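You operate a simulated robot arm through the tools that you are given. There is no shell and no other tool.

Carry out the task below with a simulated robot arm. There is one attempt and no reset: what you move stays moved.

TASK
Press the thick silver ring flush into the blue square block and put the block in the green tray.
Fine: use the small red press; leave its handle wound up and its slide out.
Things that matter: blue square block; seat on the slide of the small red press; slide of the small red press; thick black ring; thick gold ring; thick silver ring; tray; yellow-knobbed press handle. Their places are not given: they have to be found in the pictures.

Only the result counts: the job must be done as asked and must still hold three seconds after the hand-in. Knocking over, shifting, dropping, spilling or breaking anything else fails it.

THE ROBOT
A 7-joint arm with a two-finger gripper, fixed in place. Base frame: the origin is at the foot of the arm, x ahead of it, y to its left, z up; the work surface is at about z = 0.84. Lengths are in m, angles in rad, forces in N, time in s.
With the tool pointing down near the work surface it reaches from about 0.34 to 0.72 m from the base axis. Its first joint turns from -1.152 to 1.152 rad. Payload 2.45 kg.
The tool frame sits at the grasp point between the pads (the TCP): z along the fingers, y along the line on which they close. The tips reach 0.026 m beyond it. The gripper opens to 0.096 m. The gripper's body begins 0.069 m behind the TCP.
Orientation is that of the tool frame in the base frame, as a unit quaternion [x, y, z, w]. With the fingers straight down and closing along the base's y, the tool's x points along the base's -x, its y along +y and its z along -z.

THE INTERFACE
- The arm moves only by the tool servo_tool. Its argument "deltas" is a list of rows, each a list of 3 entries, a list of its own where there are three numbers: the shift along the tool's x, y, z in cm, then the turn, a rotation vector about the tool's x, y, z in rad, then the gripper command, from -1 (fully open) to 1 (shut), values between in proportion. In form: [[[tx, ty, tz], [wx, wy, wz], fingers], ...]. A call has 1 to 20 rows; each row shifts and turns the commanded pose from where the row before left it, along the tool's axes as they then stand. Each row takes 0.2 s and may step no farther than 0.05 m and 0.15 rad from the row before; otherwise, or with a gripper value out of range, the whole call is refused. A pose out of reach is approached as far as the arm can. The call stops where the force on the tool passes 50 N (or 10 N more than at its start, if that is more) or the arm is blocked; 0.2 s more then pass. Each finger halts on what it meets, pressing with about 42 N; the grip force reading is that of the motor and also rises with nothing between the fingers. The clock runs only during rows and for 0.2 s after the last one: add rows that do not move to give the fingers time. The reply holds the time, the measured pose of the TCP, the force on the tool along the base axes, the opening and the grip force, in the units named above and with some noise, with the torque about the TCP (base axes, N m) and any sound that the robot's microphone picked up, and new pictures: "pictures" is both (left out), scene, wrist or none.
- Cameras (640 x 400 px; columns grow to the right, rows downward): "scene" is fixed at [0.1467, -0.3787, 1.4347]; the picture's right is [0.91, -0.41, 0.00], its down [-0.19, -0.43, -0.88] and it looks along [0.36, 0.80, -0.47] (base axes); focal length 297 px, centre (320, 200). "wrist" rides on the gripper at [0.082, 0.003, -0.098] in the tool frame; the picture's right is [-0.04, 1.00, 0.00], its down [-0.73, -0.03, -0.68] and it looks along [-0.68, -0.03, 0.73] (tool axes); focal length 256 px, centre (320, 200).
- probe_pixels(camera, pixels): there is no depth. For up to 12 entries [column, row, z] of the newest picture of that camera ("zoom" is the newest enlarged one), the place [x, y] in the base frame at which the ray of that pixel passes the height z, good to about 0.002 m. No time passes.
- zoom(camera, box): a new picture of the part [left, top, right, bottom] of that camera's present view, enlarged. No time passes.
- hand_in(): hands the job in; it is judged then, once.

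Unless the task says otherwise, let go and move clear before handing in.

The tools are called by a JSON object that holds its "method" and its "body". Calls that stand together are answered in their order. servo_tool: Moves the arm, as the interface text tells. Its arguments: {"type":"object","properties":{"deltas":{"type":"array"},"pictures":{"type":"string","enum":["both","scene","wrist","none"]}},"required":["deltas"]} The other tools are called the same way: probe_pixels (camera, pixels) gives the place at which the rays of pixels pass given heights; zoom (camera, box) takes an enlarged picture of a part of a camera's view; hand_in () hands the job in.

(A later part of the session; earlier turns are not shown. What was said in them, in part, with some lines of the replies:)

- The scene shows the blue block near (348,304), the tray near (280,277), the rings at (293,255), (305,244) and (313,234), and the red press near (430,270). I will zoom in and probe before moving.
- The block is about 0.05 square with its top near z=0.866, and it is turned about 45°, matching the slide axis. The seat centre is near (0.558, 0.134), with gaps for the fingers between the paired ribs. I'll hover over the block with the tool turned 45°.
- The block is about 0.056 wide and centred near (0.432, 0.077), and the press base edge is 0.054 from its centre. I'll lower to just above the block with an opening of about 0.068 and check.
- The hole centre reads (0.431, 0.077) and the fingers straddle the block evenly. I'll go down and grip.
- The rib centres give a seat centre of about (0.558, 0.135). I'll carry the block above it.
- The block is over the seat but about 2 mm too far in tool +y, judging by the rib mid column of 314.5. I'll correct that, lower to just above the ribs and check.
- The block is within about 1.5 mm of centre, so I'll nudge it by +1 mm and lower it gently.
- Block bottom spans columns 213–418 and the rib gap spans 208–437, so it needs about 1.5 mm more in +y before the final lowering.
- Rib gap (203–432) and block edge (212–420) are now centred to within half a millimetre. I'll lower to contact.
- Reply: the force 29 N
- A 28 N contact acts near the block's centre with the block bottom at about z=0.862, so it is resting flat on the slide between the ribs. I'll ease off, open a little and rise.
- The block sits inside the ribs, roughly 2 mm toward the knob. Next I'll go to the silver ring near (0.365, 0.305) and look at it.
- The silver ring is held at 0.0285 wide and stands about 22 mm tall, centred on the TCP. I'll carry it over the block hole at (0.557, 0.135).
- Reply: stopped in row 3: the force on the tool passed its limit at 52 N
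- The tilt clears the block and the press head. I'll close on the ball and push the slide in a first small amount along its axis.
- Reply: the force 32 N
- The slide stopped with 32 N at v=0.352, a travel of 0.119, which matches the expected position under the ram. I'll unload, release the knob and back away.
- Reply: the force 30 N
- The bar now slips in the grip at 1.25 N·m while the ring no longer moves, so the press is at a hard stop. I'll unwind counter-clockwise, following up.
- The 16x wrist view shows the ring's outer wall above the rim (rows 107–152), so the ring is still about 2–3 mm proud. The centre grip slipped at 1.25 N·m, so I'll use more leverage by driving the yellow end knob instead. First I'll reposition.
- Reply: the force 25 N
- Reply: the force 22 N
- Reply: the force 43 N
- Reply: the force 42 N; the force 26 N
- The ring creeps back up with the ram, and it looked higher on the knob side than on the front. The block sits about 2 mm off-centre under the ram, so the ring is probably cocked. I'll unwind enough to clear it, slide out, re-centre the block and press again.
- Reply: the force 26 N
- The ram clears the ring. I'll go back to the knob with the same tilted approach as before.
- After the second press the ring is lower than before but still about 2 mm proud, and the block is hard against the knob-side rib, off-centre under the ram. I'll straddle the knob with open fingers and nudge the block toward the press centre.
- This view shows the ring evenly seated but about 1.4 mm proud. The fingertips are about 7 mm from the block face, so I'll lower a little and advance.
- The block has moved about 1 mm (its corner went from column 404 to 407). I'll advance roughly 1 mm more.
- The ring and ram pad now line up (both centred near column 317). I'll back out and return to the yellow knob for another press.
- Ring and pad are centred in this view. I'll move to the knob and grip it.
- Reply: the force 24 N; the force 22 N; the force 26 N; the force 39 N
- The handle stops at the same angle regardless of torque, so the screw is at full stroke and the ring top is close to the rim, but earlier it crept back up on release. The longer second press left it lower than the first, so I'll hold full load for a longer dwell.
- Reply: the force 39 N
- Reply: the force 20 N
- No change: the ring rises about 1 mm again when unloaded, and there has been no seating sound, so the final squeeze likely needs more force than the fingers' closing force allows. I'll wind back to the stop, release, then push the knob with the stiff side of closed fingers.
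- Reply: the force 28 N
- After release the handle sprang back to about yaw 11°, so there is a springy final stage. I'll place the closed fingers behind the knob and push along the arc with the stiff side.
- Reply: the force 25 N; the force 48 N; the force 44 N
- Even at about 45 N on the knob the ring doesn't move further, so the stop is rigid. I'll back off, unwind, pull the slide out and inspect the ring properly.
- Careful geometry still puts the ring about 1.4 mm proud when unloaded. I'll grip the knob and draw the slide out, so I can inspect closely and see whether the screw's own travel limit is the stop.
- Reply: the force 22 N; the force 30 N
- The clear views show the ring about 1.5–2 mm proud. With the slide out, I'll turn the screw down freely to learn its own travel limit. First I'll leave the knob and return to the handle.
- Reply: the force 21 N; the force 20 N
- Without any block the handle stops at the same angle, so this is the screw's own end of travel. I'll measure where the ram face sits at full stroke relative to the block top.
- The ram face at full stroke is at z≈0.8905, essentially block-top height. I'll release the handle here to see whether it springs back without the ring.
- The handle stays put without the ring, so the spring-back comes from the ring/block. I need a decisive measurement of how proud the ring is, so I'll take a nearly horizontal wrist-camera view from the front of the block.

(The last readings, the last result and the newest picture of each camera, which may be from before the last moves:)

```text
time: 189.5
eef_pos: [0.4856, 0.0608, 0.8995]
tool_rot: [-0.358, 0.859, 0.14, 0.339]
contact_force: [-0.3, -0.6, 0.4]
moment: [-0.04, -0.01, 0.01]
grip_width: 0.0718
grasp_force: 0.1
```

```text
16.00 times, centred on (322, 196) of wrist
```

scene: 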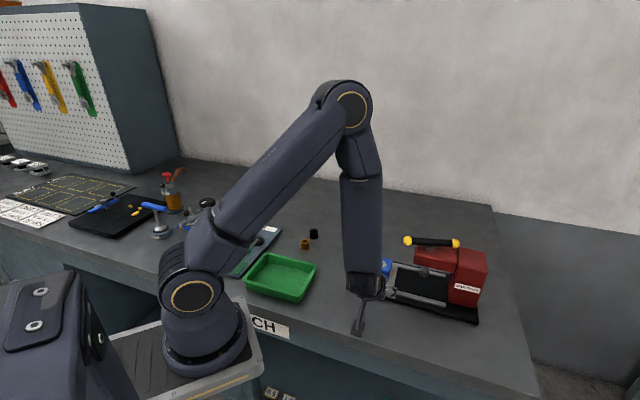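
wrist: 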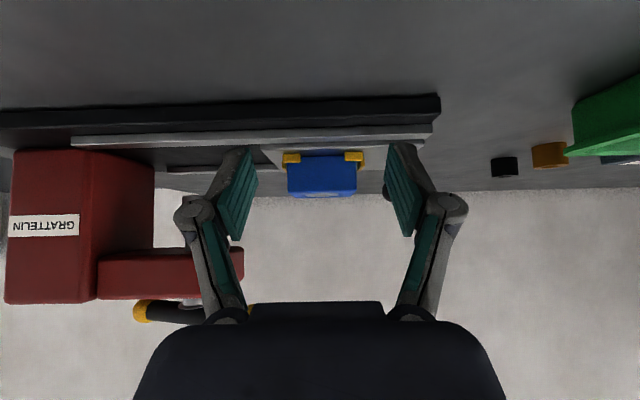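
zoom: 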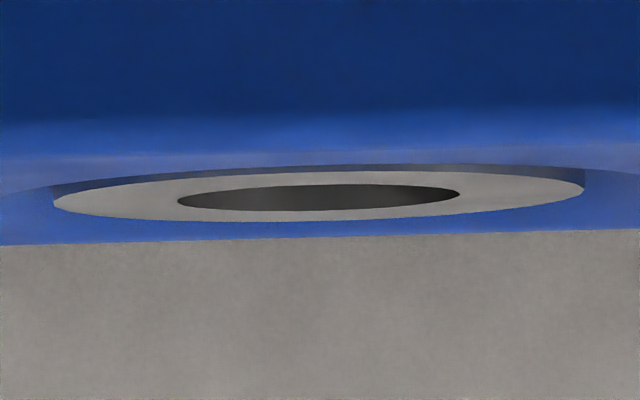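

This near-horizontal view (elevation about 5°) is decisive: the visible ring wall is only about 7 px at 18.7 px/mm, so the ring is roughly 0.3 mm proud. My earlier estimates were biased. I'll drop a bit lower to confirm.

{"method": "servo_tool", "body": {"deltas": [[[0.85, 0, 0.91], [0, 0, 0], -0.5], [[0, 0, 0], [0, 0, 0], -0.5], [[0, 0, 0], [0, 0, 0], -0.5]], "pictures": "wrist"}}

{"method": "zoom", "body": {"camera": "wrist", "box": [300, 190, 340, 215]}}

```text
time: 190.3
eef_pos: [0.4854, 0.06, 0.8879]
tool_rot: [-0.357, 0.859, 0.139, 0.339]
contact_force: [-0.2, 0.9, 0.7]
moment: [0.0, 0.03, 0.02]
grip_width: 0.072
grasp_force: 0.0
```

wrist: 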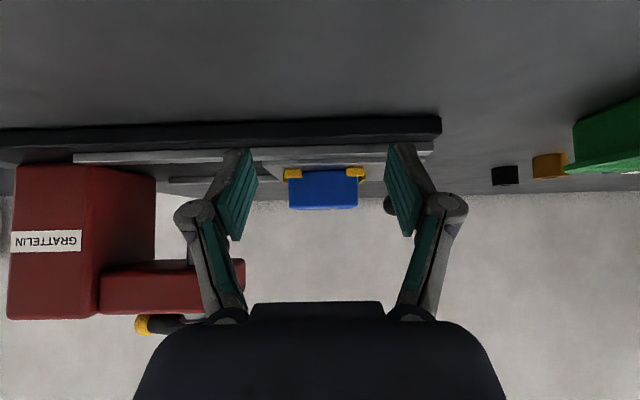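

```text
16.00 times, centred on (320, 202) of wrist
```

zoom: 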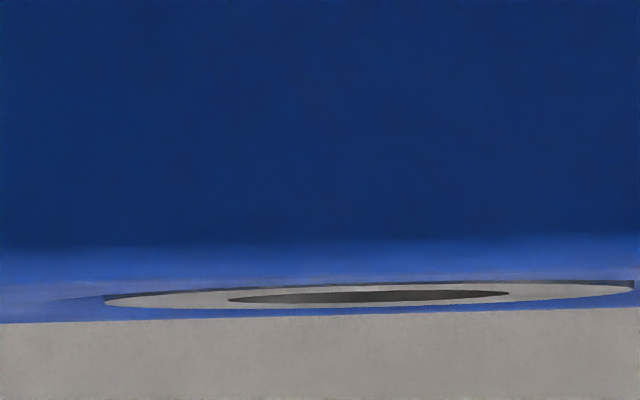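

At this even lower angle the visible wall is about 4 px (≈0.2 mm), so the ring is flush. Now I'll wind the handle back up, so I'll rise, level and go above the hub.

{"method": "servo_tool", "body": {"deltas": [[[-2.73, 0, -2.93], [0, 0, 0], -0.2], [[-2.73, 0, -2.93], [0, 0, 0], -0.2], [[-2.73, 0, -2.93], [0, 0, 0], -0.2], [[-2.73, 0, -2.93], [0, 0, 0], 0.0], [[-0.7, 0, -0.75], [0, 0.125, 0], 0.0], [[0, 0, 0], [0, 0.125, 0], 0.0], [[0, 0, 0], [0, 0.125, 0], 0.0], [[0, 0, 0], [0, 0.125, 0], 0.0], [[0, 0, 0], [0, 0.125, 0], 0.0], [[0, 0, 0], [0, 0.125, 0], 0.0], [[0, 0, 0], [0, 0, 0.1416], 0.0], [[0, 0, 0], [0, 0, 0.1416], 0.0], [[0, 0, 0], [0, 0, 0.1416], 0.0], [[0, 0, 0], [0, 0, 0.1416], 0.0], [[0, 0, 0], [0, 0, 0.1416], 0.0], [[0, 0, 0], [0, 0, 0.1416], 0.0], [[0, 0, 0], [0, 0, 0.1416], 0.0], [[0, 0, 0], [0, 0, 0.1416], 0.0], [[0, 0, 0], [0, 0, 0.1416], 0.0], [[0, 0, 0], [0, 0, 0], 0.0]], "pictures": "none"}}

{"method": "servo_tool", "body": {"deltas": [[[-3.49, 1.67, 0], [0, 0, 0], 0.0], [[-3.49, 1.67, 0], [0, 0, 0], 0.0], [[-3.49, 1.67, 0], [0, 0, 0], 0.0], [[-3.49, 1.67, 0], [0, 0, 0], 0.0], [[0, 0, 0], [0, 0, 0], 0.0], [[0, 0, 0], [0, 0, 0], 0.0]], "pictures": "both"}}

```text
time: 194.5
eef_pos: [0.4838, 0.0593, 1.0584]
tool_rot: [0.24, 0.971, 0.0, 0.001]
contact_force: [-0.4, 0.3, -0.1]
moment: [-0.01, -0.01, 0.0]
grip_width: 0.0481
grasp_force: 0.0
```

```text
time: 195.9
eef_pos: [0.636, 0.0538, 1.0586]
tool_rot: [0.24, 0.971, 0.0, 0.001]
contact_force: [-0.8, -0.7, 0.1]
moment: [-0.02, -0.04, -0.02]
grip_width: 0.0479
grasp_force: 0.0
```

scene: 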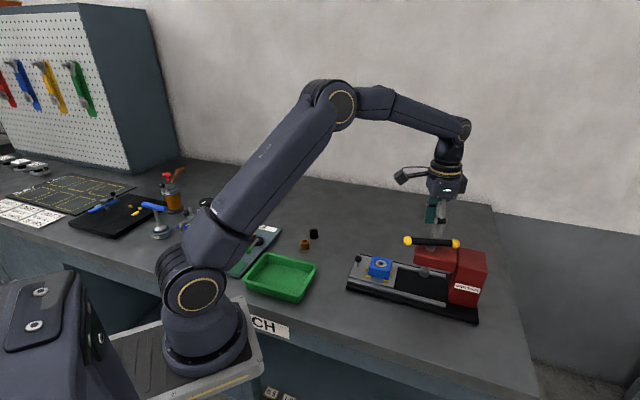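
wrist: 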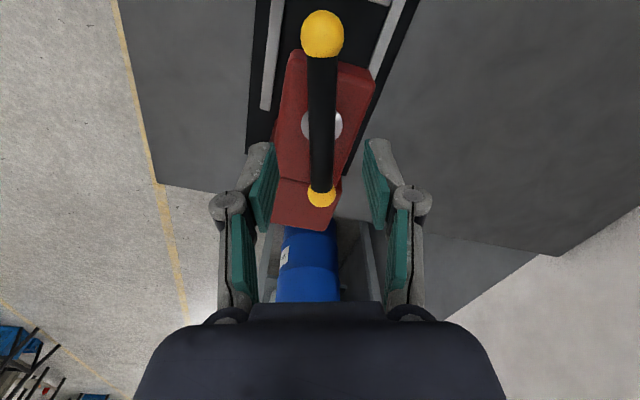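

The bar is aligned with the tool and the hub is 3.6 mm ahead. I'll centre, lower, grip, and wind counter-clockwise.

{"method": "servo_tool", "body": {"deltas": [[[-0.36, 0, 2.0], [0, 0, 0], 0.0], [[0, 0, 2.1], [0, 0, 0], 0.0], [[0, 0, 0], [0, 0, 0], 0.0], [[0, 0, 0], [0, 0, 0], 0.9], [[0, 0, 0], [0, 0, 0], 0.9], [[0, 0, 0], [0, 0, 0], 0.9], [[0, 0, 0], [0, 0, 0], 0.9], [[0, 0, -0.064], [0, 0, -0.1], 0.9], [[0, 0, -0.064], [0, 0, -0.1], 0.9], [[0, 0, -0.064], [0, 0, -0.1], 0.9], [[0, 0, -0.064], [0, 0, -0.1], 0.9], [[0, 0, 0], [0, 0, 0], 0.9]], "pictures": "wrist"}}

```text
time: 198.5
eef_pos: [0.6418, 0.0529, 1.0188]
tool_rot: [0.043, 0.999, 0.0, 0.0]
contact_force: [1.4, 17.9, -9.0]
moment: [0.32, 0.08, -0.05]
grip_width: 0.017
grasp_force: 42.2
```

wrist: 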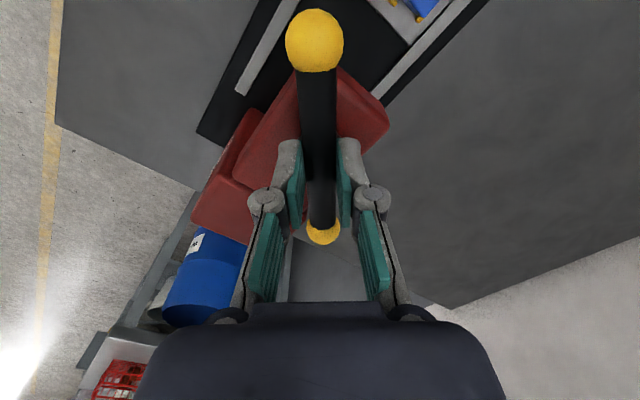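

{"method": "servo_tool", "body": {"deltas": [[[0, 0.2, -0.03], [0, 0, -0.1], 0.9], [[0, 0, -0.064], [0, 0, -0.1], 0.9], [[0, 0, -0.064], [0, 0, -0.1], 0.9], [[0, 0, -0.064], [0, 0, -0.1], 0.9], [[0, 0, -0.064], [0, 0, -0.1], 0.9], [[0, 0, -0.064], [0, 0, -0.1], 0.9], [[0, 0, -0.064], [0, 0, -0.1], 0.9], [[0, 0, -0.064], [0, 0, -0.1], 0.9], [[0, 0, -0.064], [0, 0, -0.1], 0.9], [[0, 0, -0.064], [0, 0, -0.1], 0.9], [[0, 0, 0], [0, 0, 0], 0.9]], "pictures": "wrist"}}

```text
time: 200.9
eef_pos: [0.6426, 0.0537, 1.025]
tool_rot: [-0.443, 0.897, 0.0, -0.001]
contact_force: [-19.3, 10.2, -1.9]
moment: [0.34, 0.26, -0.59]
grip_width: 0.0167
grasp_force: 42.4
```

wrist: 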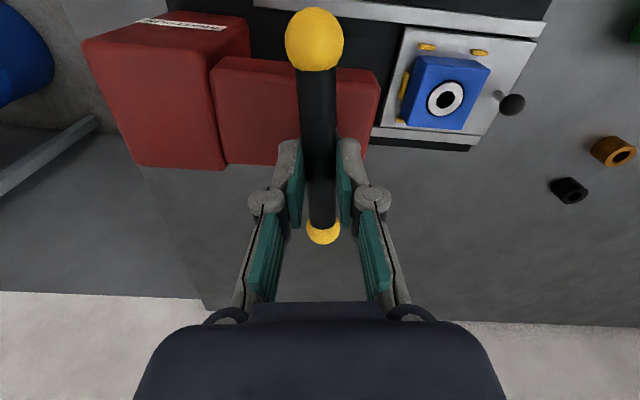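

{"method": "servo_tool", "body": {"deltas": [[[0, 0, 0], [0, 0, 0], 0.4], [[0, 0, 0], [0, 0, 0], 0.0], [[0, 0, 0], [0, 0, 0], 0.0], [[0, 0, -2.0], [0, 0, 0], 0.0], [[0, 0, -2.0], [0, 0, 0], 0.0], [[0, 0, 0], [0, 0, 0.1496], 0.0], [[0, 0, 0], [0, 0, 0.1496], 0.0], [[0, 0, 0], [0, 0, 0.1496], 0.0], [[0, 0, 0], [0, 0, 0.1496], 0.0], [[0, 0, 0], [0, 0, 0.1496], 0.0], [[0, 0, 0], [0, 0, 0.1496], 0.0], [[0, 0, 0], [0, 0, 0.1496], 0.0], [[0, 0, 0], [0, 0, 0.1496], 0.0], [[0, 0, 0], [0, 0, 0.1496], 0.0], [[0, 0, 0], [0, 0, 0.1496], 0.0], [[0, 0, 0], [0, 0, 0.1496], 0.0], [[0, 0, 0], [0, 0, 0.1496], 0.0], [[0, 0, 0], [0, 0, 0.1496], 0.0], [[0, 0, 0], [0, 0, 0.1496], 0.0]], "pictures": "none"}}

{"method": "servo_tool", "body": {"deltas": [[[0, 0, 0], [0, 0, 0.1496], 0.0], [[0, 0, 0], [0, 0, 0.1496], 0.0], [[0, 0, 0], [0, 0, 0.1496], 0.0], [[0, 0, 0], [0, 0, 0.1496], 0.0], [[0, 0, 0], [0, 0, 0.1496], 0.0], [[0, 0, 0], [0, 0, 0.1496], 0.0], [[0, 0, 0], [0, 0, 0.1496], 0.0], [[0, 0, 0], [0, 0, 0], 0.0], [[0, 0, 0], [0, 0, 0], 0.0]], "pictures": "both"}}

```text
time: 204.9
eef_pos: [0.6429, 0.054, 1.0656]
tool_rot: [0.558, 0.83, 0.0, 0.001]
contact_force: [-0.5, -0.6, -0.4]
moment: [-0.02, 0.04, 0.02]
grip_width: 0.0479
grasp_force: 0.1
```

```text
time: 206.9
eef_pos: [0.6431, 0.0536, 1.0667]
tool_rot: [0.897, 0.441, 0.0, 0.0]
contact_force: [-0.8, -0.4, 0.7]
moment: [-0.02, 0.01, 0.02]
grip_width: 0.048
grasp_force: 0.1
```

scene: 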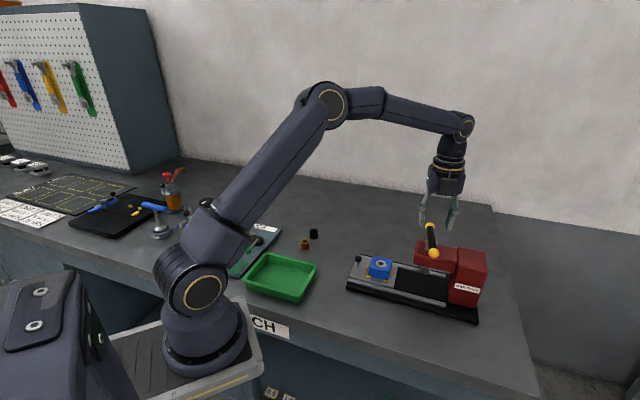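
wrist: 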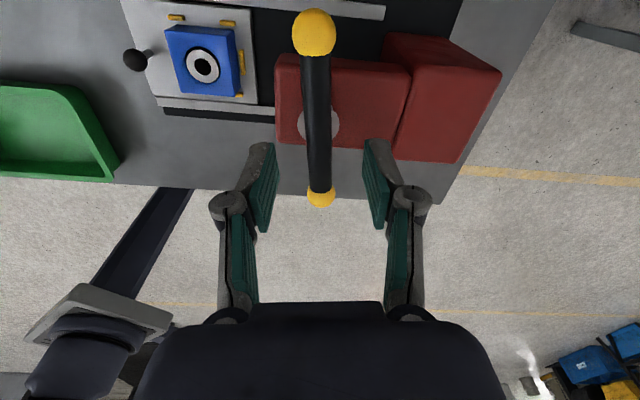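

{"method": "servo_tool", "body": {"deltas": [[[-0.2, -0.2, 2.0], [0, 0, 0], 0.0], [[0, 0, 2.0], [0, 0, 0], 0.0], [[0, 0, 0], [0, 0, 0], 0.0], [[0, 0, 0], [0, 0, 0], 0.9], [[0, 0, 0], [0, 0, 0], 0.9], [[0, 0, 0], [0, 0, 0], 0.9], [[0, 0, 0], [0, 0, 0], 0.9], [[0, 0, -0.064], [0, 0, -0.1], 0.9], [[0, 0, -0.064], [0, 0, -0.1], 0.9], [[0, 0, -0.064], [0, 0, -0.1], 0.9], [[0, 0, -0.064], [0, 0, -0.1], 0.9], [[0, 0, -0.064], [0, 0, -0.1], 0.9], [[0, 0, -0.064], [0, 0, -0.1], 0.9], [[0, 0, -0.064], [0, 0, -0.1], 0.9], [[0, 0, -0.064], [0, 0, -0.1], 0.9], [[0, 0, 0], [0, 0, 0], 0.9]], "pictures": "wrist"}}

```text
time: 210.3
eef_pos: [0.6402, 0.0548, 1.0301]
tool_rot: [0.653, 0.757, 0.001, 0.001]
contact_force: [10.1, -0.4, 13.4]
moment: [-0.12, -0.21, 0.19]
grip_width: 0.017
grasp_force: 42.4
```

wrist: 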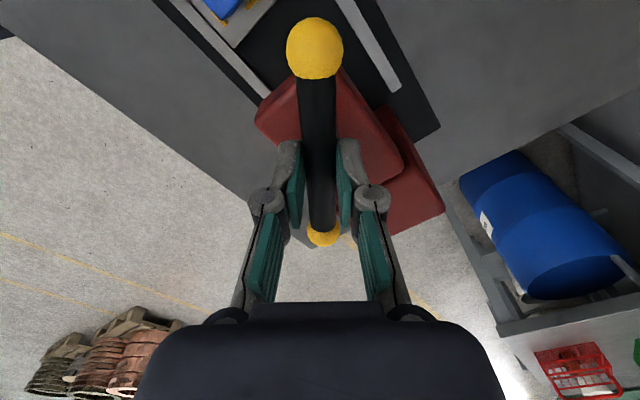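

{"method": "servo_tool", "body": {"deltas": [[[0, 0, -0.2], [0, 0, -0.1], 0.9], [[0, 0, -0.064], [0, 0, -0.1], 0.9], [[0, 0, -0.064], [0, 0, -0.1], 0.9], [[0, 0, -0.064], [0, 0, -0.1], 0.9], [[0, 0, -0.064], [0, 0, -0.1], 0.9], [[0, 0, -0.064], [0, 0, -0.1], 0.9], [[0, 0, -0.064], [0, 0, -0.1], 0.9], [[0, 0, -0.064], [0, 0, -0.1], 0.9], [[0, 0, 0], [0, 0, 0], 0.9]], "pictures": "none"}}

{"method": "servo_tool", "body": {"deltas": [[[0, 0, -0.064], [0, 0, -0.1], 0.9], [[0, 0, -0.064], [0, 0, -0.1], 0.9], [[0, 0, -0.064], [0, 0, -0.1], 0.9], [[0, 0, -0.064], [0, 0, -0.1], 0.9], [[0, 0, -0.064], [0, 0, -0.1], 0.9], [[0, 0, -0.064], [0, 0, -0.1], 0.9], [[0, 0, 0], [0, 0, 0], 0.9]], "pictures": "wrist"}}

```text
time: 212.3
eef_pos: [0.6391, 0.0536, 1.036]
tool_rot: [0.307, 0.952, -0.002, 0.0]
contact_force: [-1.8, 3.6, -25.2]
moment: [0.03, 0.06, -0.01]
grip_width: 0.0168
grasp_force: 42.3
```

```text
time: 213.9
eef_pos: [0.6405, 0.0526, 1.0402]
tool_rot: [0.013, 1.0, 0.001, 0.001]
contact_force: [0.6, 5.9, -20.7]
moment: [0.16, 0.49, 0.09]
grip_width: 0.0171
grasp_force: 42.9
```

wrist: 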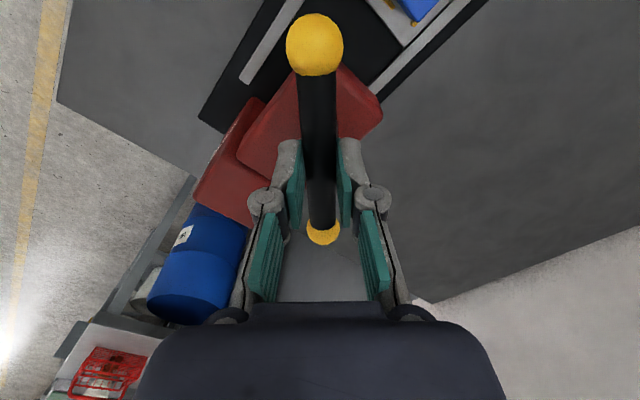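

{"method": "servo_tool", "body": {"deltas": [[[0, 0, 0.2], [0, 0, -0.1], 0.9], [[0, 0, -0.06], [0, 0, -0.1], 0.9], [[0, 0, -0.064], [0, 0, -0.1], 0.9], [[0, 0, -0.064], [0, 0, -0.1], 0.9], [[0, 0, -0.064], [0, 0, -0.1], 0.9], [[0, 0, -0.064], [0, 0, -0.1], 0.9], [[0, 0, -0.064], [0, 0, -0.1], 0.9], [[0, 0, 0], [0, 0, 0], 0.9]], "pictures": "wrist"}}

```text
time: 215.7
eef_pos: [0.6392, 0.0525, 1.0418]
tool_rot: [-0.332, 0.943, -0.001, 0.001]
contact_force: [1.4, 3.9, 15.5]
moment: [0.08, -0.14, -0.8]
grip_width: 0.0152
grasp_force: 41.8
```

wrist: 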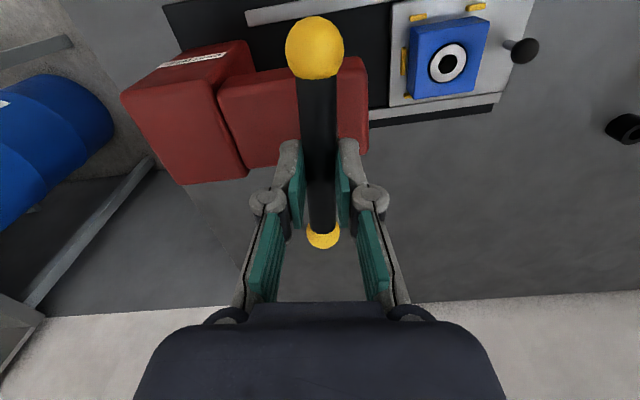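

{"method": "servo_tool", "body": {"deltas": [[[0, 0, -0.2], [0, 0, -0.05], 0.9], [[0, 0, 0], [0, 0, -0.05], 0.9], [[0, 0, 0], [0, 0, 0], 0.9]], "pictures": "both"}}

{"method": "zoom", "body": {"camera": "scene", "box": [400, 205, 465, 265]}}

```text
time: 216.5
eef_pos: [0.6377, 0.0508, 1.0424]
tool_rot: [-0.377, 0.926, -0.001, -0.003]
contact_force: [-3.3, -3.3, -12.7]
moment: [0.06, -0.09, 0.02]
grip_width: 0.0169
grasp_force: 42.6
```

scene: 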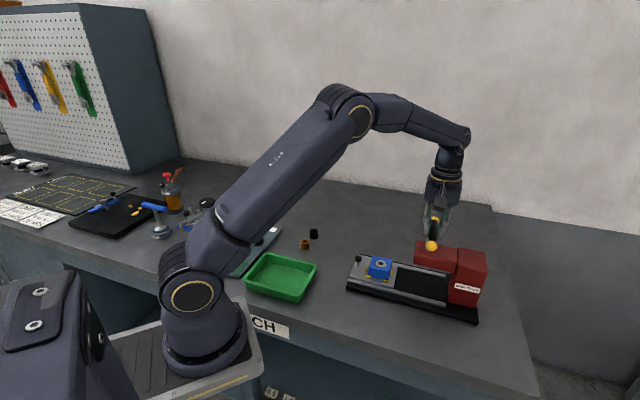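
wrist: 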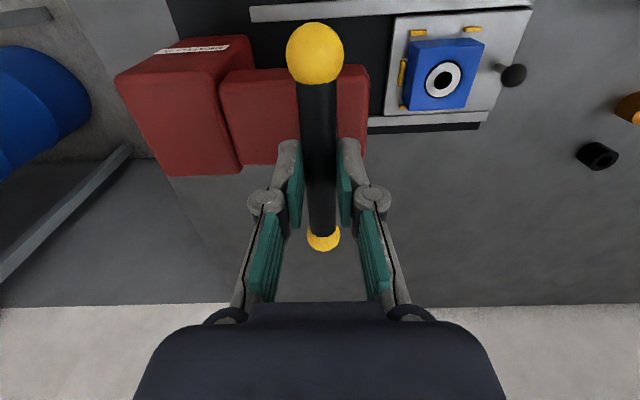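

```text
6.67 times, centred on (432, 235) of scene
```

zoom: 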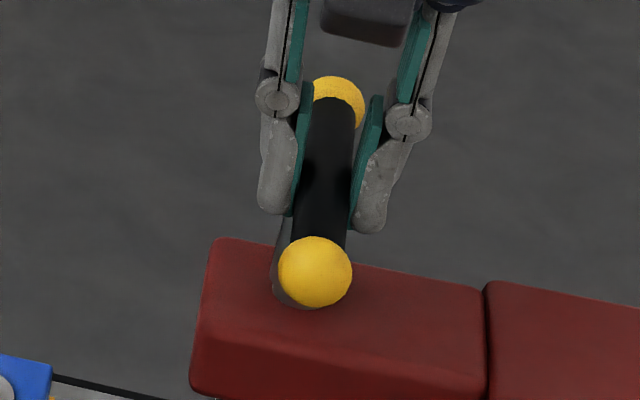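

The knobs are back within about 1° of their starting pixels. I'll nudge slightly further to confirm the top stop.

{"method": "servo_tool", "body": {"deltas": [[[0, 0, 0.1], [0, 0, -0.05], 0.9], [[0, 0, 0], [0, 0, -0.03], 0.9], [[0, 0, 0], [0, 0, 0], 0.9]], "pictures": "scene"}}

{"method": "zoom", "body": {"camera": "scene", "box": [400, 205, 465, 265]}}

```text
time: 217.3
eef_pos: [0.6384, 0.0533, 1.0426]
tool_rot: [-0.414, 0.91, -0.001, 0.0]
contact_force: [-6.9, -5.5, -12.2]
moment: [0.1, -0.08, -1.19]
grip_width: 0.0185
grasp_force: 43.7
```

scene: 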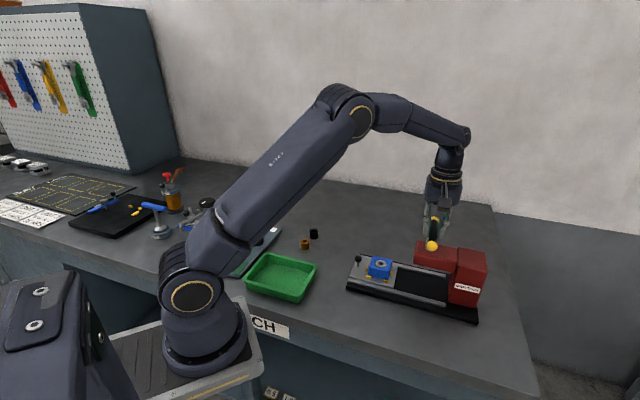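

```text
6.67 times, centred on (432, 235) of scene
```

zoom: 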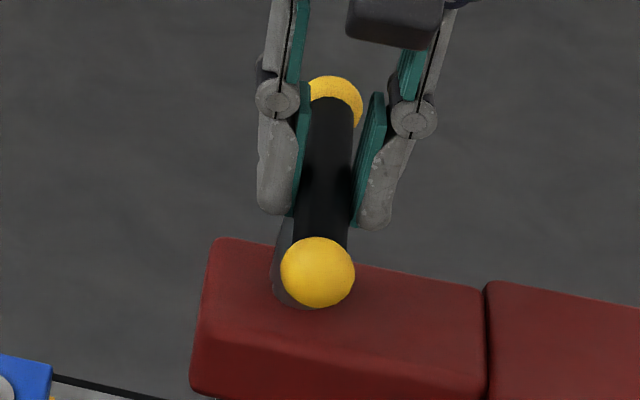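

The handle is at its top stop, with its knob back at exactly the starting pixel (318,272). I'll relax, release and lift.

{"method": "servo_tool", "body": {"deltas": [[[0, 0, 0.1], [0, 0, 0.05], 0.9], [[0, 0, 0], [0, 0, 0], 0.4], [[0, 0, 0], [0, 0, 0], 0.0], [[0, 0, 0], [0, 0, 0], 0.0], [[0, 0, -2.5], [0, 0, 0], 0.0], [[0, 0, -3.0], [0, 0, 0], 0.0], [[0, 0, 0], [0, 0, 0], 0.0]], "pictures": "both"}}

{"method": "zoom", "body": {"camera": "scene", "box": [340, 205, 480, 305]}}

```text
time: 218.9
eef_pos: [0.6378, 0.0533, 1.0983]
tool_rot: [-0.391, 0.921, -0.001, 0.001]
contact_force: [-0.1, -0.2, 0.8]
moment: [0.0, -0.03, 0.0]
grip_width: 0.048
grasp_force: 0.1
```

scene: 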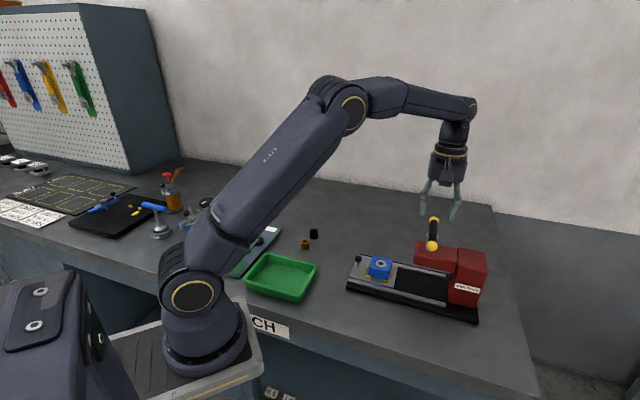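
wrist: 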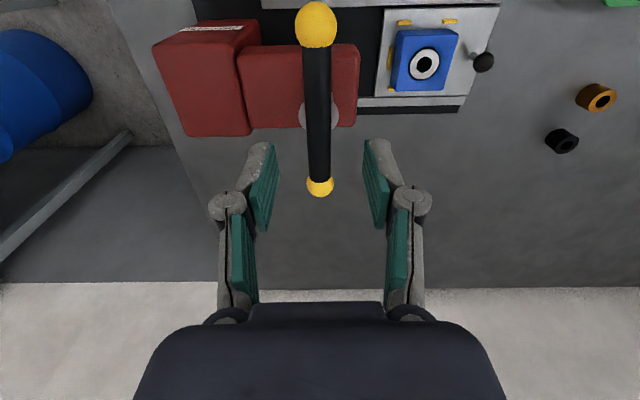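

```text
4.00 times, centred on (410, 255) of scene
```

zoom: 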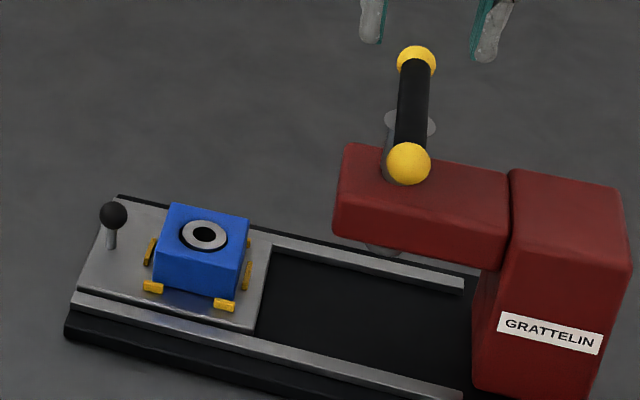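

Handle up and slide out look right. Now I'll move above the block with the tool at 45° to pick it up.

{"method": "servo_tool", "body": {"deltas": [[[0, 0, 0], [0, 0, 0.1444], -0.35], [[0, 0, 0], [0, 0, 0.1444], -0.35], [[0, 0, 0], [0, 0, 0.1444], -0.35], [[0, 0, 0], [0, 0, 0.1444], -0.35], [[0, 0, 0], [0, 0, 0.1444], -0.35], [[0, 0, 0], [0, 0, 0.1444], -0.35], [[0, 0, 0], [0, 0, 0.1444], -0.35], [[0, 0, 0], [0, 0, 0.1444], -0.35], [[0, 0, 0], [0, 0, 0.1444], -0.35], [[0, 0, 0], [0, 0, 0.1444], -0.35], [[0, 0, 0], [0, 0, 0.1444], -0.35], [[3.76, 0, 0], [0, 0, 0], -0.35], [[3.76, 0, 0], [0, 0, 0], -0.35], [[3.76, 0, 0], [0, 0, 0], -0.35], [[0, 0, 4], [0, 0, 0], -0.35], [[0, 0, 4], [0, 0, 0], -0.35], [[0, 0, 3], [0, 0, 0], -0.35], [[0, 0, 0], [0, 0, 0], -0.35], [[0, 0, 0], [0, 0, 0], -0.35]], "pictures": "both"}}

{"method": "zoom", "body": {"camera": "wrist", "box": [220, 50, 420, 200]}}

```text
time: 222.9
eef_pos: [0.5581, 0.1339, 0.9876]
tool_rot: [0.382, 0.924, 0.0, 0.001]
contact_force: [0.0, 0.3, -0.7]
moment: [-0.01, 0.03, -0.02]
grip_width: 0.0648
grasp_force: 0.1
```

scene: 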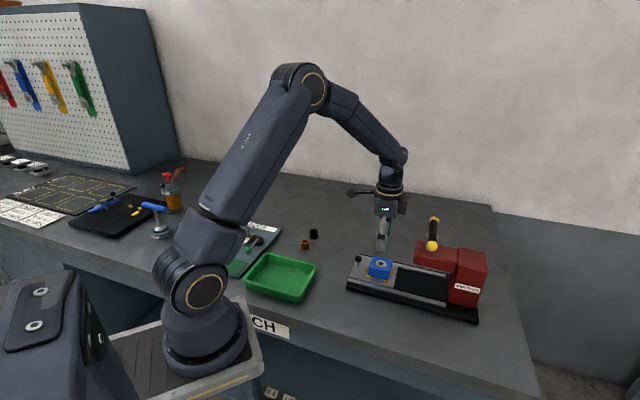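
wrist: 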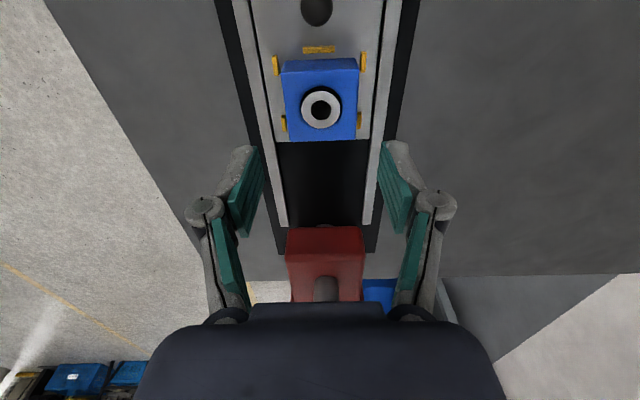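

```text
2.67 times, centred on (320, 125) of wrist
```

zoom: 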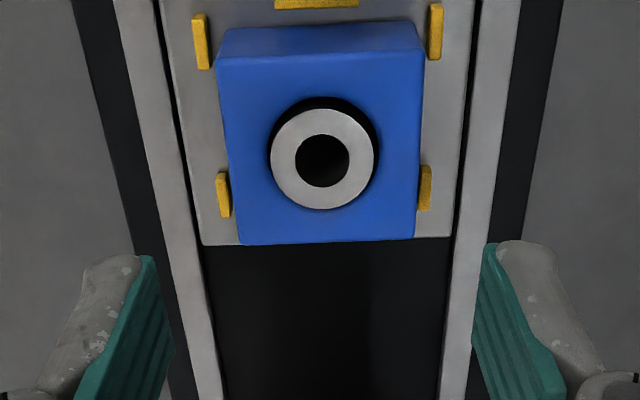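

Block is centred between the fingers (column ~320). I'll descend and grip it.

{"method": "servo_tool", "body": {"deltas": [[[0, 0, 3], [0, 0, 0], -0.35], [[0, 0, 3], [0, 0, 0], -0.35], [[0, 0, 2], [0, 0, 0], -0.35], [[0, 0, 0], [0, 0, 0], -0.35], [[0, 0, 0], [0, 0, 0], -0.35]], "pictures": "wrist"}}

{"method": "zoom", "body": {"camera": "wrist", "box": [200, 80, 440, 240]}}

```text
time: 224.1
eef_pos: [0.5599, 0.1329, 0.9047]
tool_rot: [0.383, 0.924, -0.001, 0.001]
contact_force: [-0.1, -0.1, -0.2]
moment: [0.0, 0.01, 0.0]
grip_width: 0.0651
grasp_force: 0.0
```

wrist: 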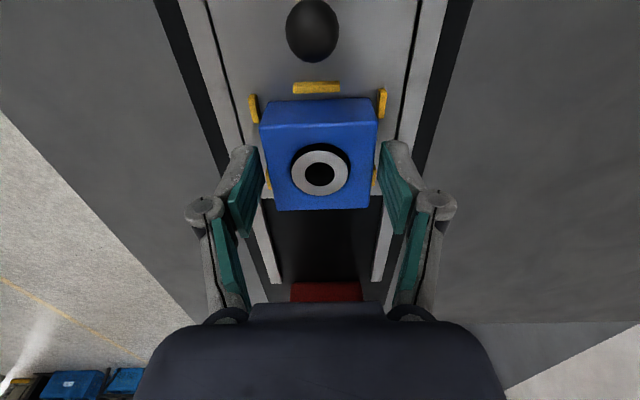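

```text
2.50 times, centred on (320, 160) of wrist
```

zoom: 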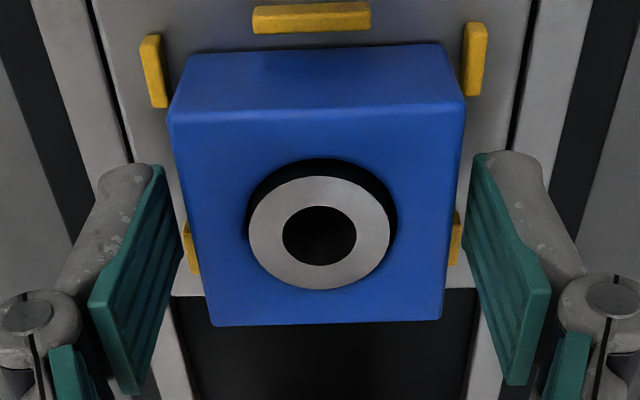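

{"method": "servo_tool", "body": {"deltas": [[[0.4, 0, 0], [0, 0, 0], -0.35], [[0, 0, 0.7], [0, 0, 0], -0.35], [[0, 0, 0.4], [0, 0, 0], -0.35], [[0, 0, 0], [0, 0, 0], -0.35], [[0, 0, 0], [0, 0, 0], 0.2], [[0, 0, 0], [0, 0, 0], 0.2], [[0, 0, 0], [0, 0, 0], 0.2]], "pictures": "both"}}

```text
time: 225.7
eef_pos: [0.5574, 0.1365, 0.8948]
tool_rot: [0.382, 0.924, 0.001, 0.002]
contact_force: [1.5, 1.5, 1.8]
moment: [0.03, -0.24, 0.0]
grip_width: 0.0557
grasp_force: 42.1
```

scene: 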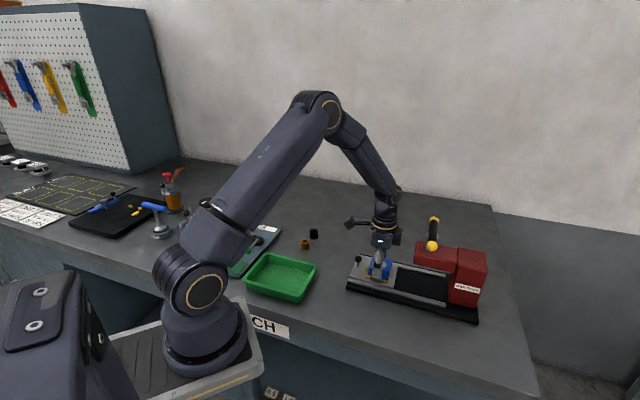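
wrist: 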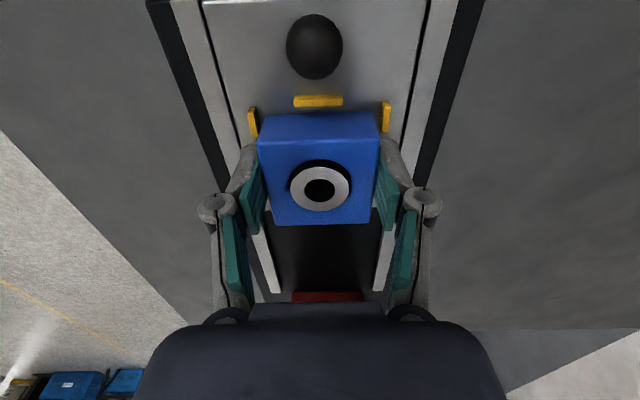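

Block gripped (0.0557). I'll lift it straight up and carry it over the tray.

{"method": "servo_tool", "body": {"deltas": [[[0, 0, -2], [0, 0, 0], 0.2], [[0, 0, -4], [0, 0, 0], 0.2], [[0, 0, -4], [0, 0, 0], 0.2], [[0, 0, 0], [0, 0, 0], 0.2], [[4.25, -1.7, 0], [0, 0, 0], 0.2], [[4.25, -1.7, 0], [0, 0, 0], 0.2], [[4.25, -1.7, 0], [0, 0, 0], 0.2], [[4.25, -1.7, 0], [0, 0, 0], 0.2], [[4.25, -1.7, 0], [0, 0, 0], 0.2], [[4.25, -1.7, 0], [0, 0, 0], 0.2], [[0, 0, 0], [0, 0, 0], 0.2], [[0, 0, 0], [0, 0, 0], 0.2]], "pictures": "both"}}

{"method": "zoom", "body": {"camera": "scene", "box": [340, 205, 480, 305]}}

{"method": "zoom", "body": {"camera": "scene", "box": [220, 190, 340, 310]}}

```text
time: 228.3
eef_pos: [0.3038, 0.2467, 0.9958]
tool_rot: [0.383, 0.924, 0.0, 0.001]
contact_force: [-0.3, 0.1, -3.1]
moment: [0.0, 0.01, 0.0]
grip_width: 0.0559
grasp_force: 42.1
```

scene: 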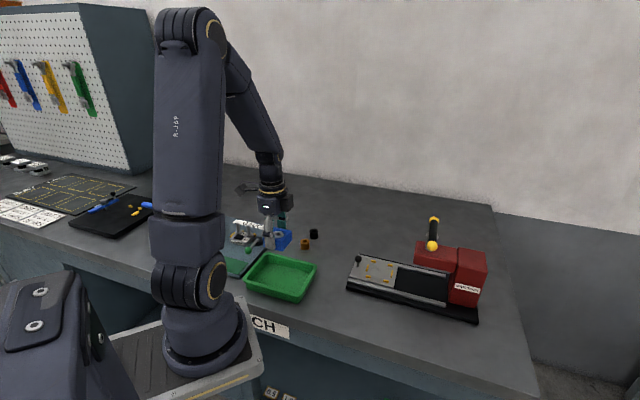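
wrist: 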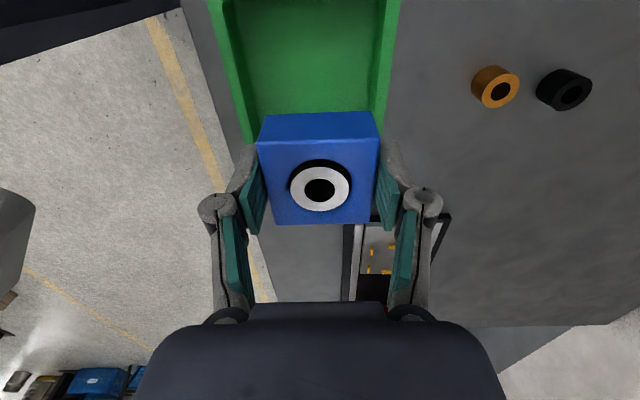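

```text
4.00 times, centred on (410, 255) of scene
```

zoom: 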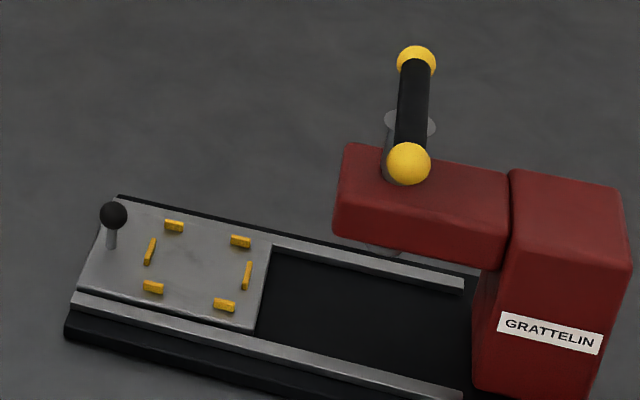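

```text
3.33 times, centred on (280, 250) of scene
```

zoom: 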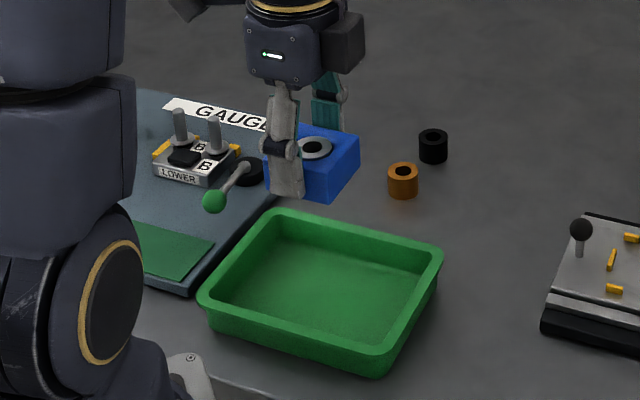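

{"method": "probe_pixels", "body": {"camera": "zoom", "pixels": [[200, 298, 0.865], [285, 211, 0.865], [442, 257, 0.865], [375, 375, 0.865], [222, 308, 0.845], [288, 257, 0.845], [415, 290, 0.845], [365, 348, 0.845], [200, 298, 0.87], [285, 211, 0.87], [442, 257, 0.87]]}}

```text
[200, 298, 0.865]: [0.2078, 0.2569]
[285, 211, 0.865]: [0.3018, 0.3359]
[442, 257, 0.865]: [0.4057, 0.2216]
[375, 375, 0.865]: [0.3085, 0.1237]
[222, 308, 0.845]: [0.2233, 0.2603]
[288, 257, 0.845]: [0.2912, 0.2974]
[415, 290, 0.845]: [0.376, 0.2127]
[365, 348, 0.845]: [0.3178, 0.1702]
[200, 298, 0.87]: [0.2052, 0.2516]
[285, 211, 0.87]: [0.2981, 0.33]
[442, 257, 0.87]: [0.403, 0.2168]
```

The tray's centre is near (0.306, 0.235), about 0.12 × 0.15 and parallel to the block. I'll centre over it and lower partway.

{"method": "servo_tool", "body": {"deltas": [[[-0.68, -0.67, 0], [0, 0, 0], 0.2], [[0, 0, 3], [0, 0, 0], 0.2], [[0, 0, 3], [0, 0, 0], 0.2], [[0, 0, 2.5], [0, 0, 0], 0.2], [[0, 0, 0], [0, 0, 0], 0.2], [[0, 0, 0], [0, 0, 0], 0.2]], "pictures": "both"}}

{"method": "zoom", "body": {"camera": "scene", "box": [230, 220, 330, 310]}}

```text
time: 229.7
eef_pos: [0.305, 0.2349, 0.9103]
tool_rot: [0.382, 0.924, -0.001, 0.002]
contact_force: [0.4, -0.1, -3.1]
moment: [0.01, 0.0, -0.01]
grip_width: 0.0558
grasp_force: 42.0
```

scene: 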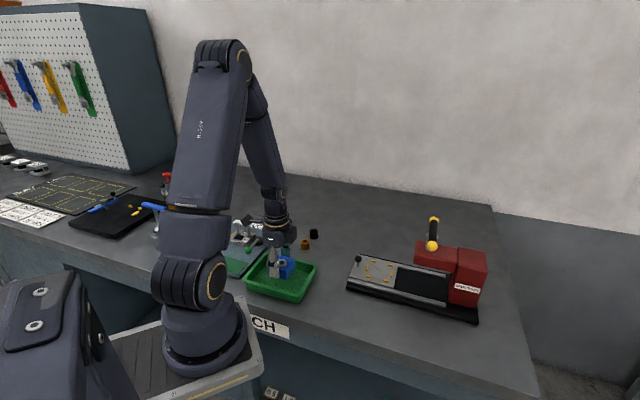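
wrist: 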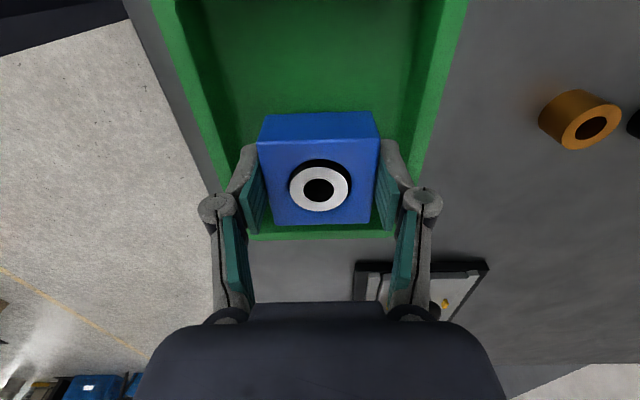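

```text
4.44 times, centred on (280, 265) of scene
```

zoom: 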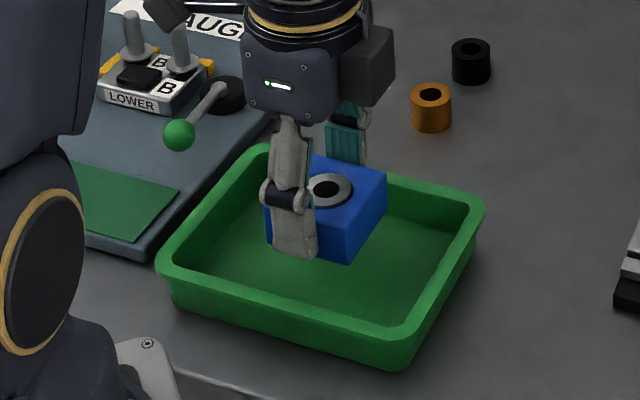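

{"method": "servo_tool", "body": {"deltas": [[[0, 0, 1.2], [0, 0, 0], 0.2], [[0, 0, 1.0], [0, 0, 0], 0.2], [[0, 0, 0.3], [0, 0, 0], 0.2], [[0, 0, 0.3], [0, 0, 0], 0.2], [[0, 0, 0], [0, 0, 0], 0.2]], "pictures": "scene"}}

{"method": "zoom", "body": {"camera": "scene", "box": [230, 220, 330, 310]}}

```text
time: 230.9
eef_pos: [0.3046, 0.235, 0.8826]
tool_rot: [0.382, 0.924, 0.0, 0.001]
contact_force: [-0.7, -0.5, -3.6]
moment: [0.0, -0.03, 0.03]
grip_width: 0.0559
grasp_force: 41.6
```

scene: 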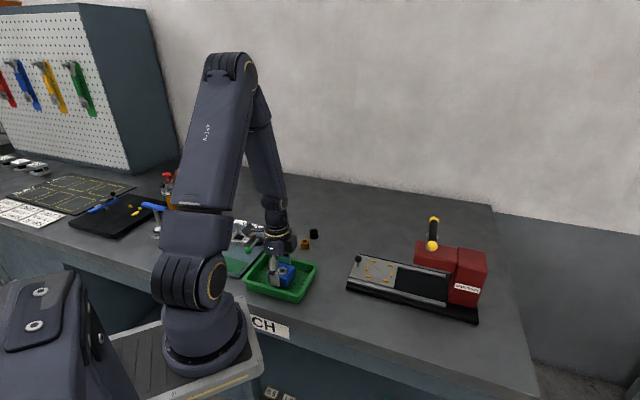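

```text
4.44 times, centred on (280, 265) of scene
```

zoom: 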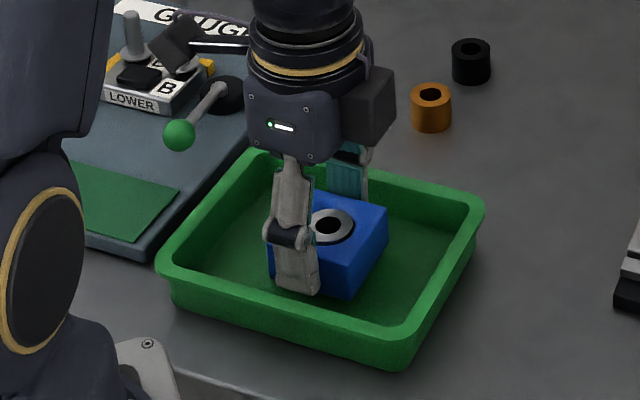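

{"method": "servo_tool", "body": {"deltas": [[[0, 0, 0.2], [0, 0, 0], 0.2], [[0, 0, 0.15], [0, 0, 0], 0.2], [[0, 0, 0.1], [0, 0, 0], 0.2], [[0, 0, 0], [0, 0, 0], 0.2]], "pictures": "none"}}

```text
time: 231.9
eef_pos: [0.3051, 0.2332, 0.8793]
tool_rot: [0.382, 0.924, 0.0, 0.0]
contact_force: [0.2, 0.0, -2.8]
moment: [0.01, 0.02, 0.01]
grip_width: 0.0556
grasp_force: 41.7
```

{"method": "servo_tool", "body": {"deltas": [[[0, 0, 0.15], [0, 0, 0], 0.2], [[0, 0, 0.15], [0, 0, 0], 0.2], [[0, 0, 0], [0, 0, 0], 0.2]], "pictures": "scene"}}

{"method": "zoom", "body": {"camera": "scene", "box": [230, 220, 330, 310]}}

```text
time: 232.7
eef_pos: [0.303, 0.2337, 0.875]
tool_rot: [0.382, 0.924, 0.0, 0.001]
contact_force: [-0.5, 0.4, -2.9]
moment: [0.0, 0.0, 0.04]
grip_width: 0.0554
grasp_force: 41.8
```

scene: 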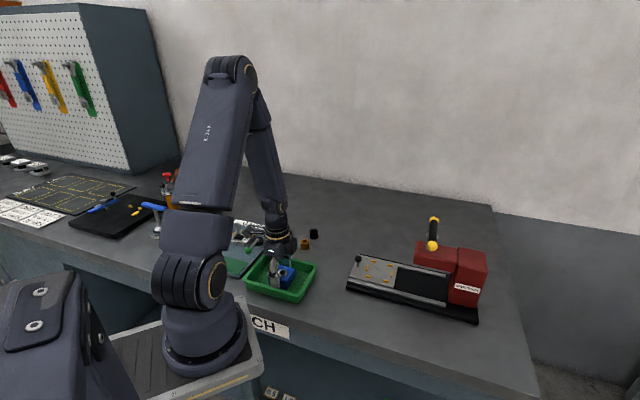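

```text
4.44 times, centred on (280, 265) of scene
```

zoom: 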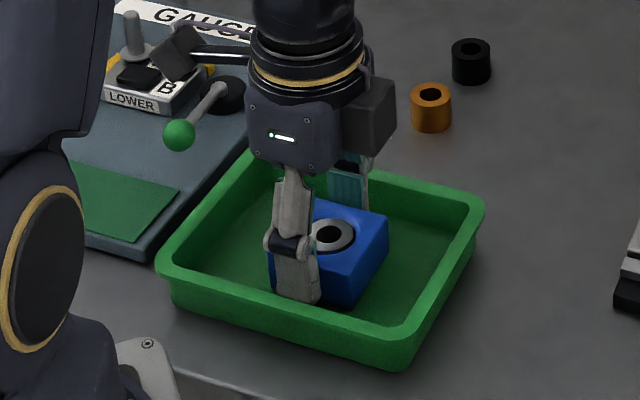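

{"method": "servo_tool", "body": {"deltas": [[[0, 0, 0.12], [0, 0, 0], 0.2], [[0, 0, 0.12], [0, 0, 0], 0.2], [[0, 0, 0], [0, 0, 0], 0.2]], "pictures": "none"}}

{"method": "zoom", "body": {"camera": "scene", "box": [255, 240, 315, 290]}}

```text
time: 233.5
eef_pos: [0.3049, 0.2334, 0.8724]
tool_rot: [0.382, 0.924, 0.001, 0.001]
contact_force: [-5.8, -2.5, 28.5]
moment: [-0.11, 0.18, -0.11]
grip_width: 0.0559
grasp_force: 41.3
```

```text
8.00 times, centred on (285, 265) of scene
```

zoom: 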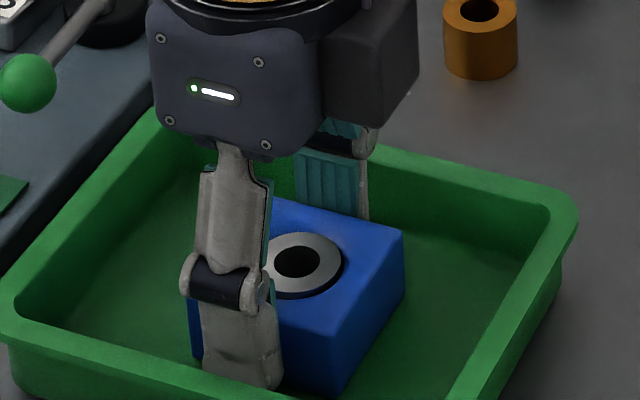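

Contact at 28 N: the block is on the tray floor. I'll ease off, open slightly and rise clear.

{"method": "servo_tool", "body": {"deltas": [[[0, 0, -0.3], [0, 0, 0], 0.2], [[0, 0, 0], [0, 0, 0], -0.3], [[0, 0, 0], [0, 0, 0], -0.35], [[0, 0, 0], [0, 0, 0], -0.35], [[0, 0, -1.5], [0, 0, 0], -0.35], [[0, 0, -3], [0, 0, 0], -0.35], [[0, 0, -4], [0, 0, 0], -0.35], [[0, 0, -4], [0, 0, 0], -0.35], [[0, 0, -4], [0, 0, 0], -0.35], [[0, 0, 0], [0, 0, 0], -0.35]], "pictures": "both"}}

{"method": "zoom", "body": {"camera": "scene", "box": [230, 215, 330, 310]}}

{"method": "zoom", "body": {"camera": "scene", "box": [340, 205, 480, 330]}}

```text
time: 235.7
eef_pos: [0.308, 0.2331, 1.0408]
tool_rot: [0.383, 0.924, -0.001, 0.001]
contact_force: [-0.9, -0.1, 0.7]
moment: [0.0, 0.0, 0.01]
grip_width: 0.0645
grasp_force: 0.2
```

scene: 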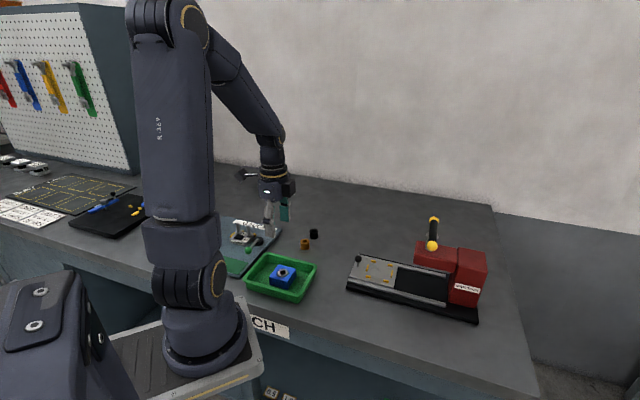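
wrist: 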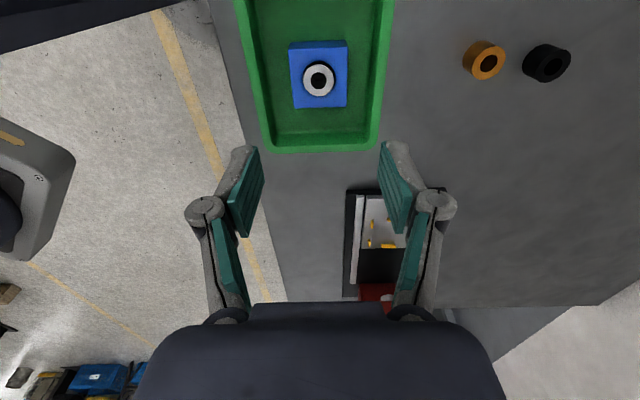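

```text
4.21 times, centred on (280, 262) of scene
```

zoom: 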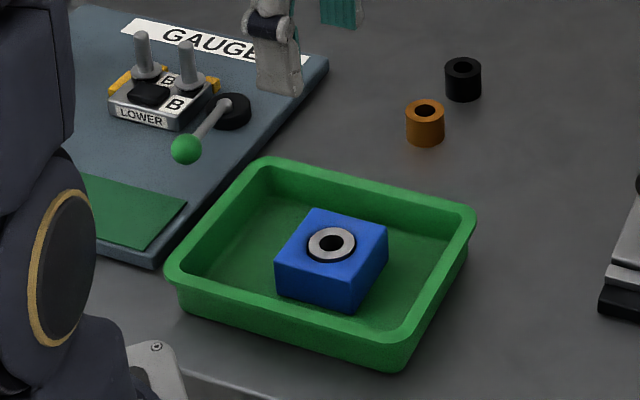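

```text
3.20 times, centred on (410, 268) of scene
```

zoom: 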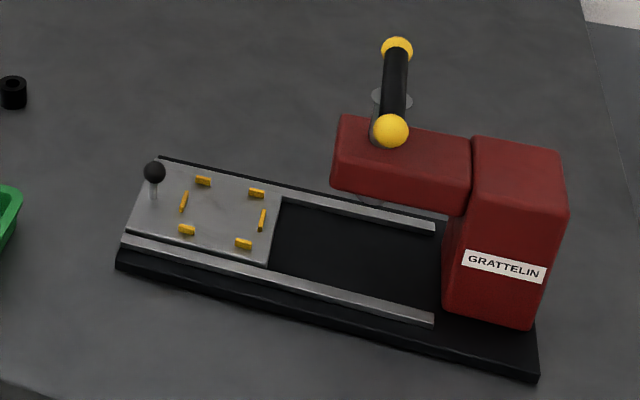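

{"method": "zoom", "body": {"camera": "scene", "box": [276, 258, 308, 290]}}

{"method": "zoom", "body": {"camera": "wrist", "box": [280, 30, 360, 115]}}

```text
12.50 times, centred on (292, 274) of scene
```

zoom: 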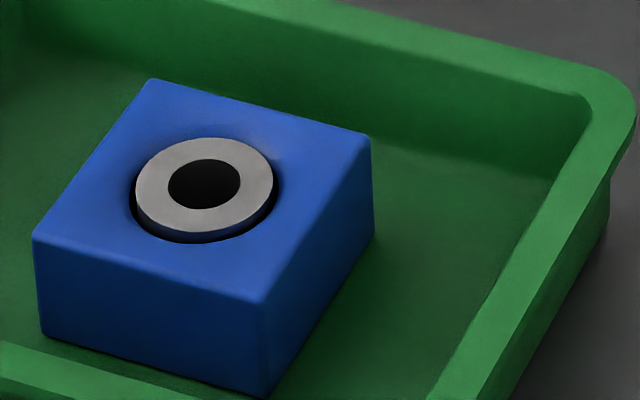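

```text
4.71 times, centred on (320, 72) of wrist
```

zoom: 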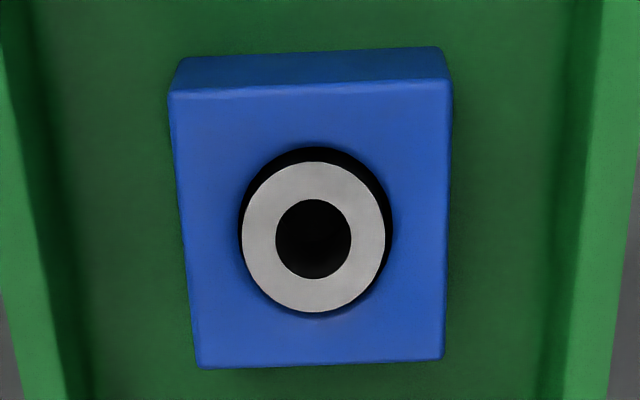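

The block with its ring sits level in the green tray. The press handle is up at its start position, the slide is fully out, and the gold and black rings, gauge and tray are where they began. The edge-on views put the ring within about 0.3 mm of flush, and the gripper is open and well clear, so I'm handing in.

{"method": "hand_in", "body": {}}

```text
The job is handed in.
```

I pressed the silver ring into the blue block and put the block in the green tray, then handed the job in. No verdict came back, so I can't confirm it passed.

- **Ring:** It is not exactly flush. Two near edge-on wrist-camera views put it about 0.2–0.3 mm proud of the block top. Steeper views suggested more, about 1–2 mm, but they disagreed with each other, so I relied on the edge-on ones. I pressed to the screw's end of travel several times, and the ring came back up slightly each time I let off.
- **Press:** The handle is wound up to its top stop, with its knobs back at their starting position. The slide is fully out.
- **Everything else:** In the final pictures, the gold and black rings, the gauge, the tray and the press itself look unmoved.

The gripper was open and well clear of everything at hand-in.
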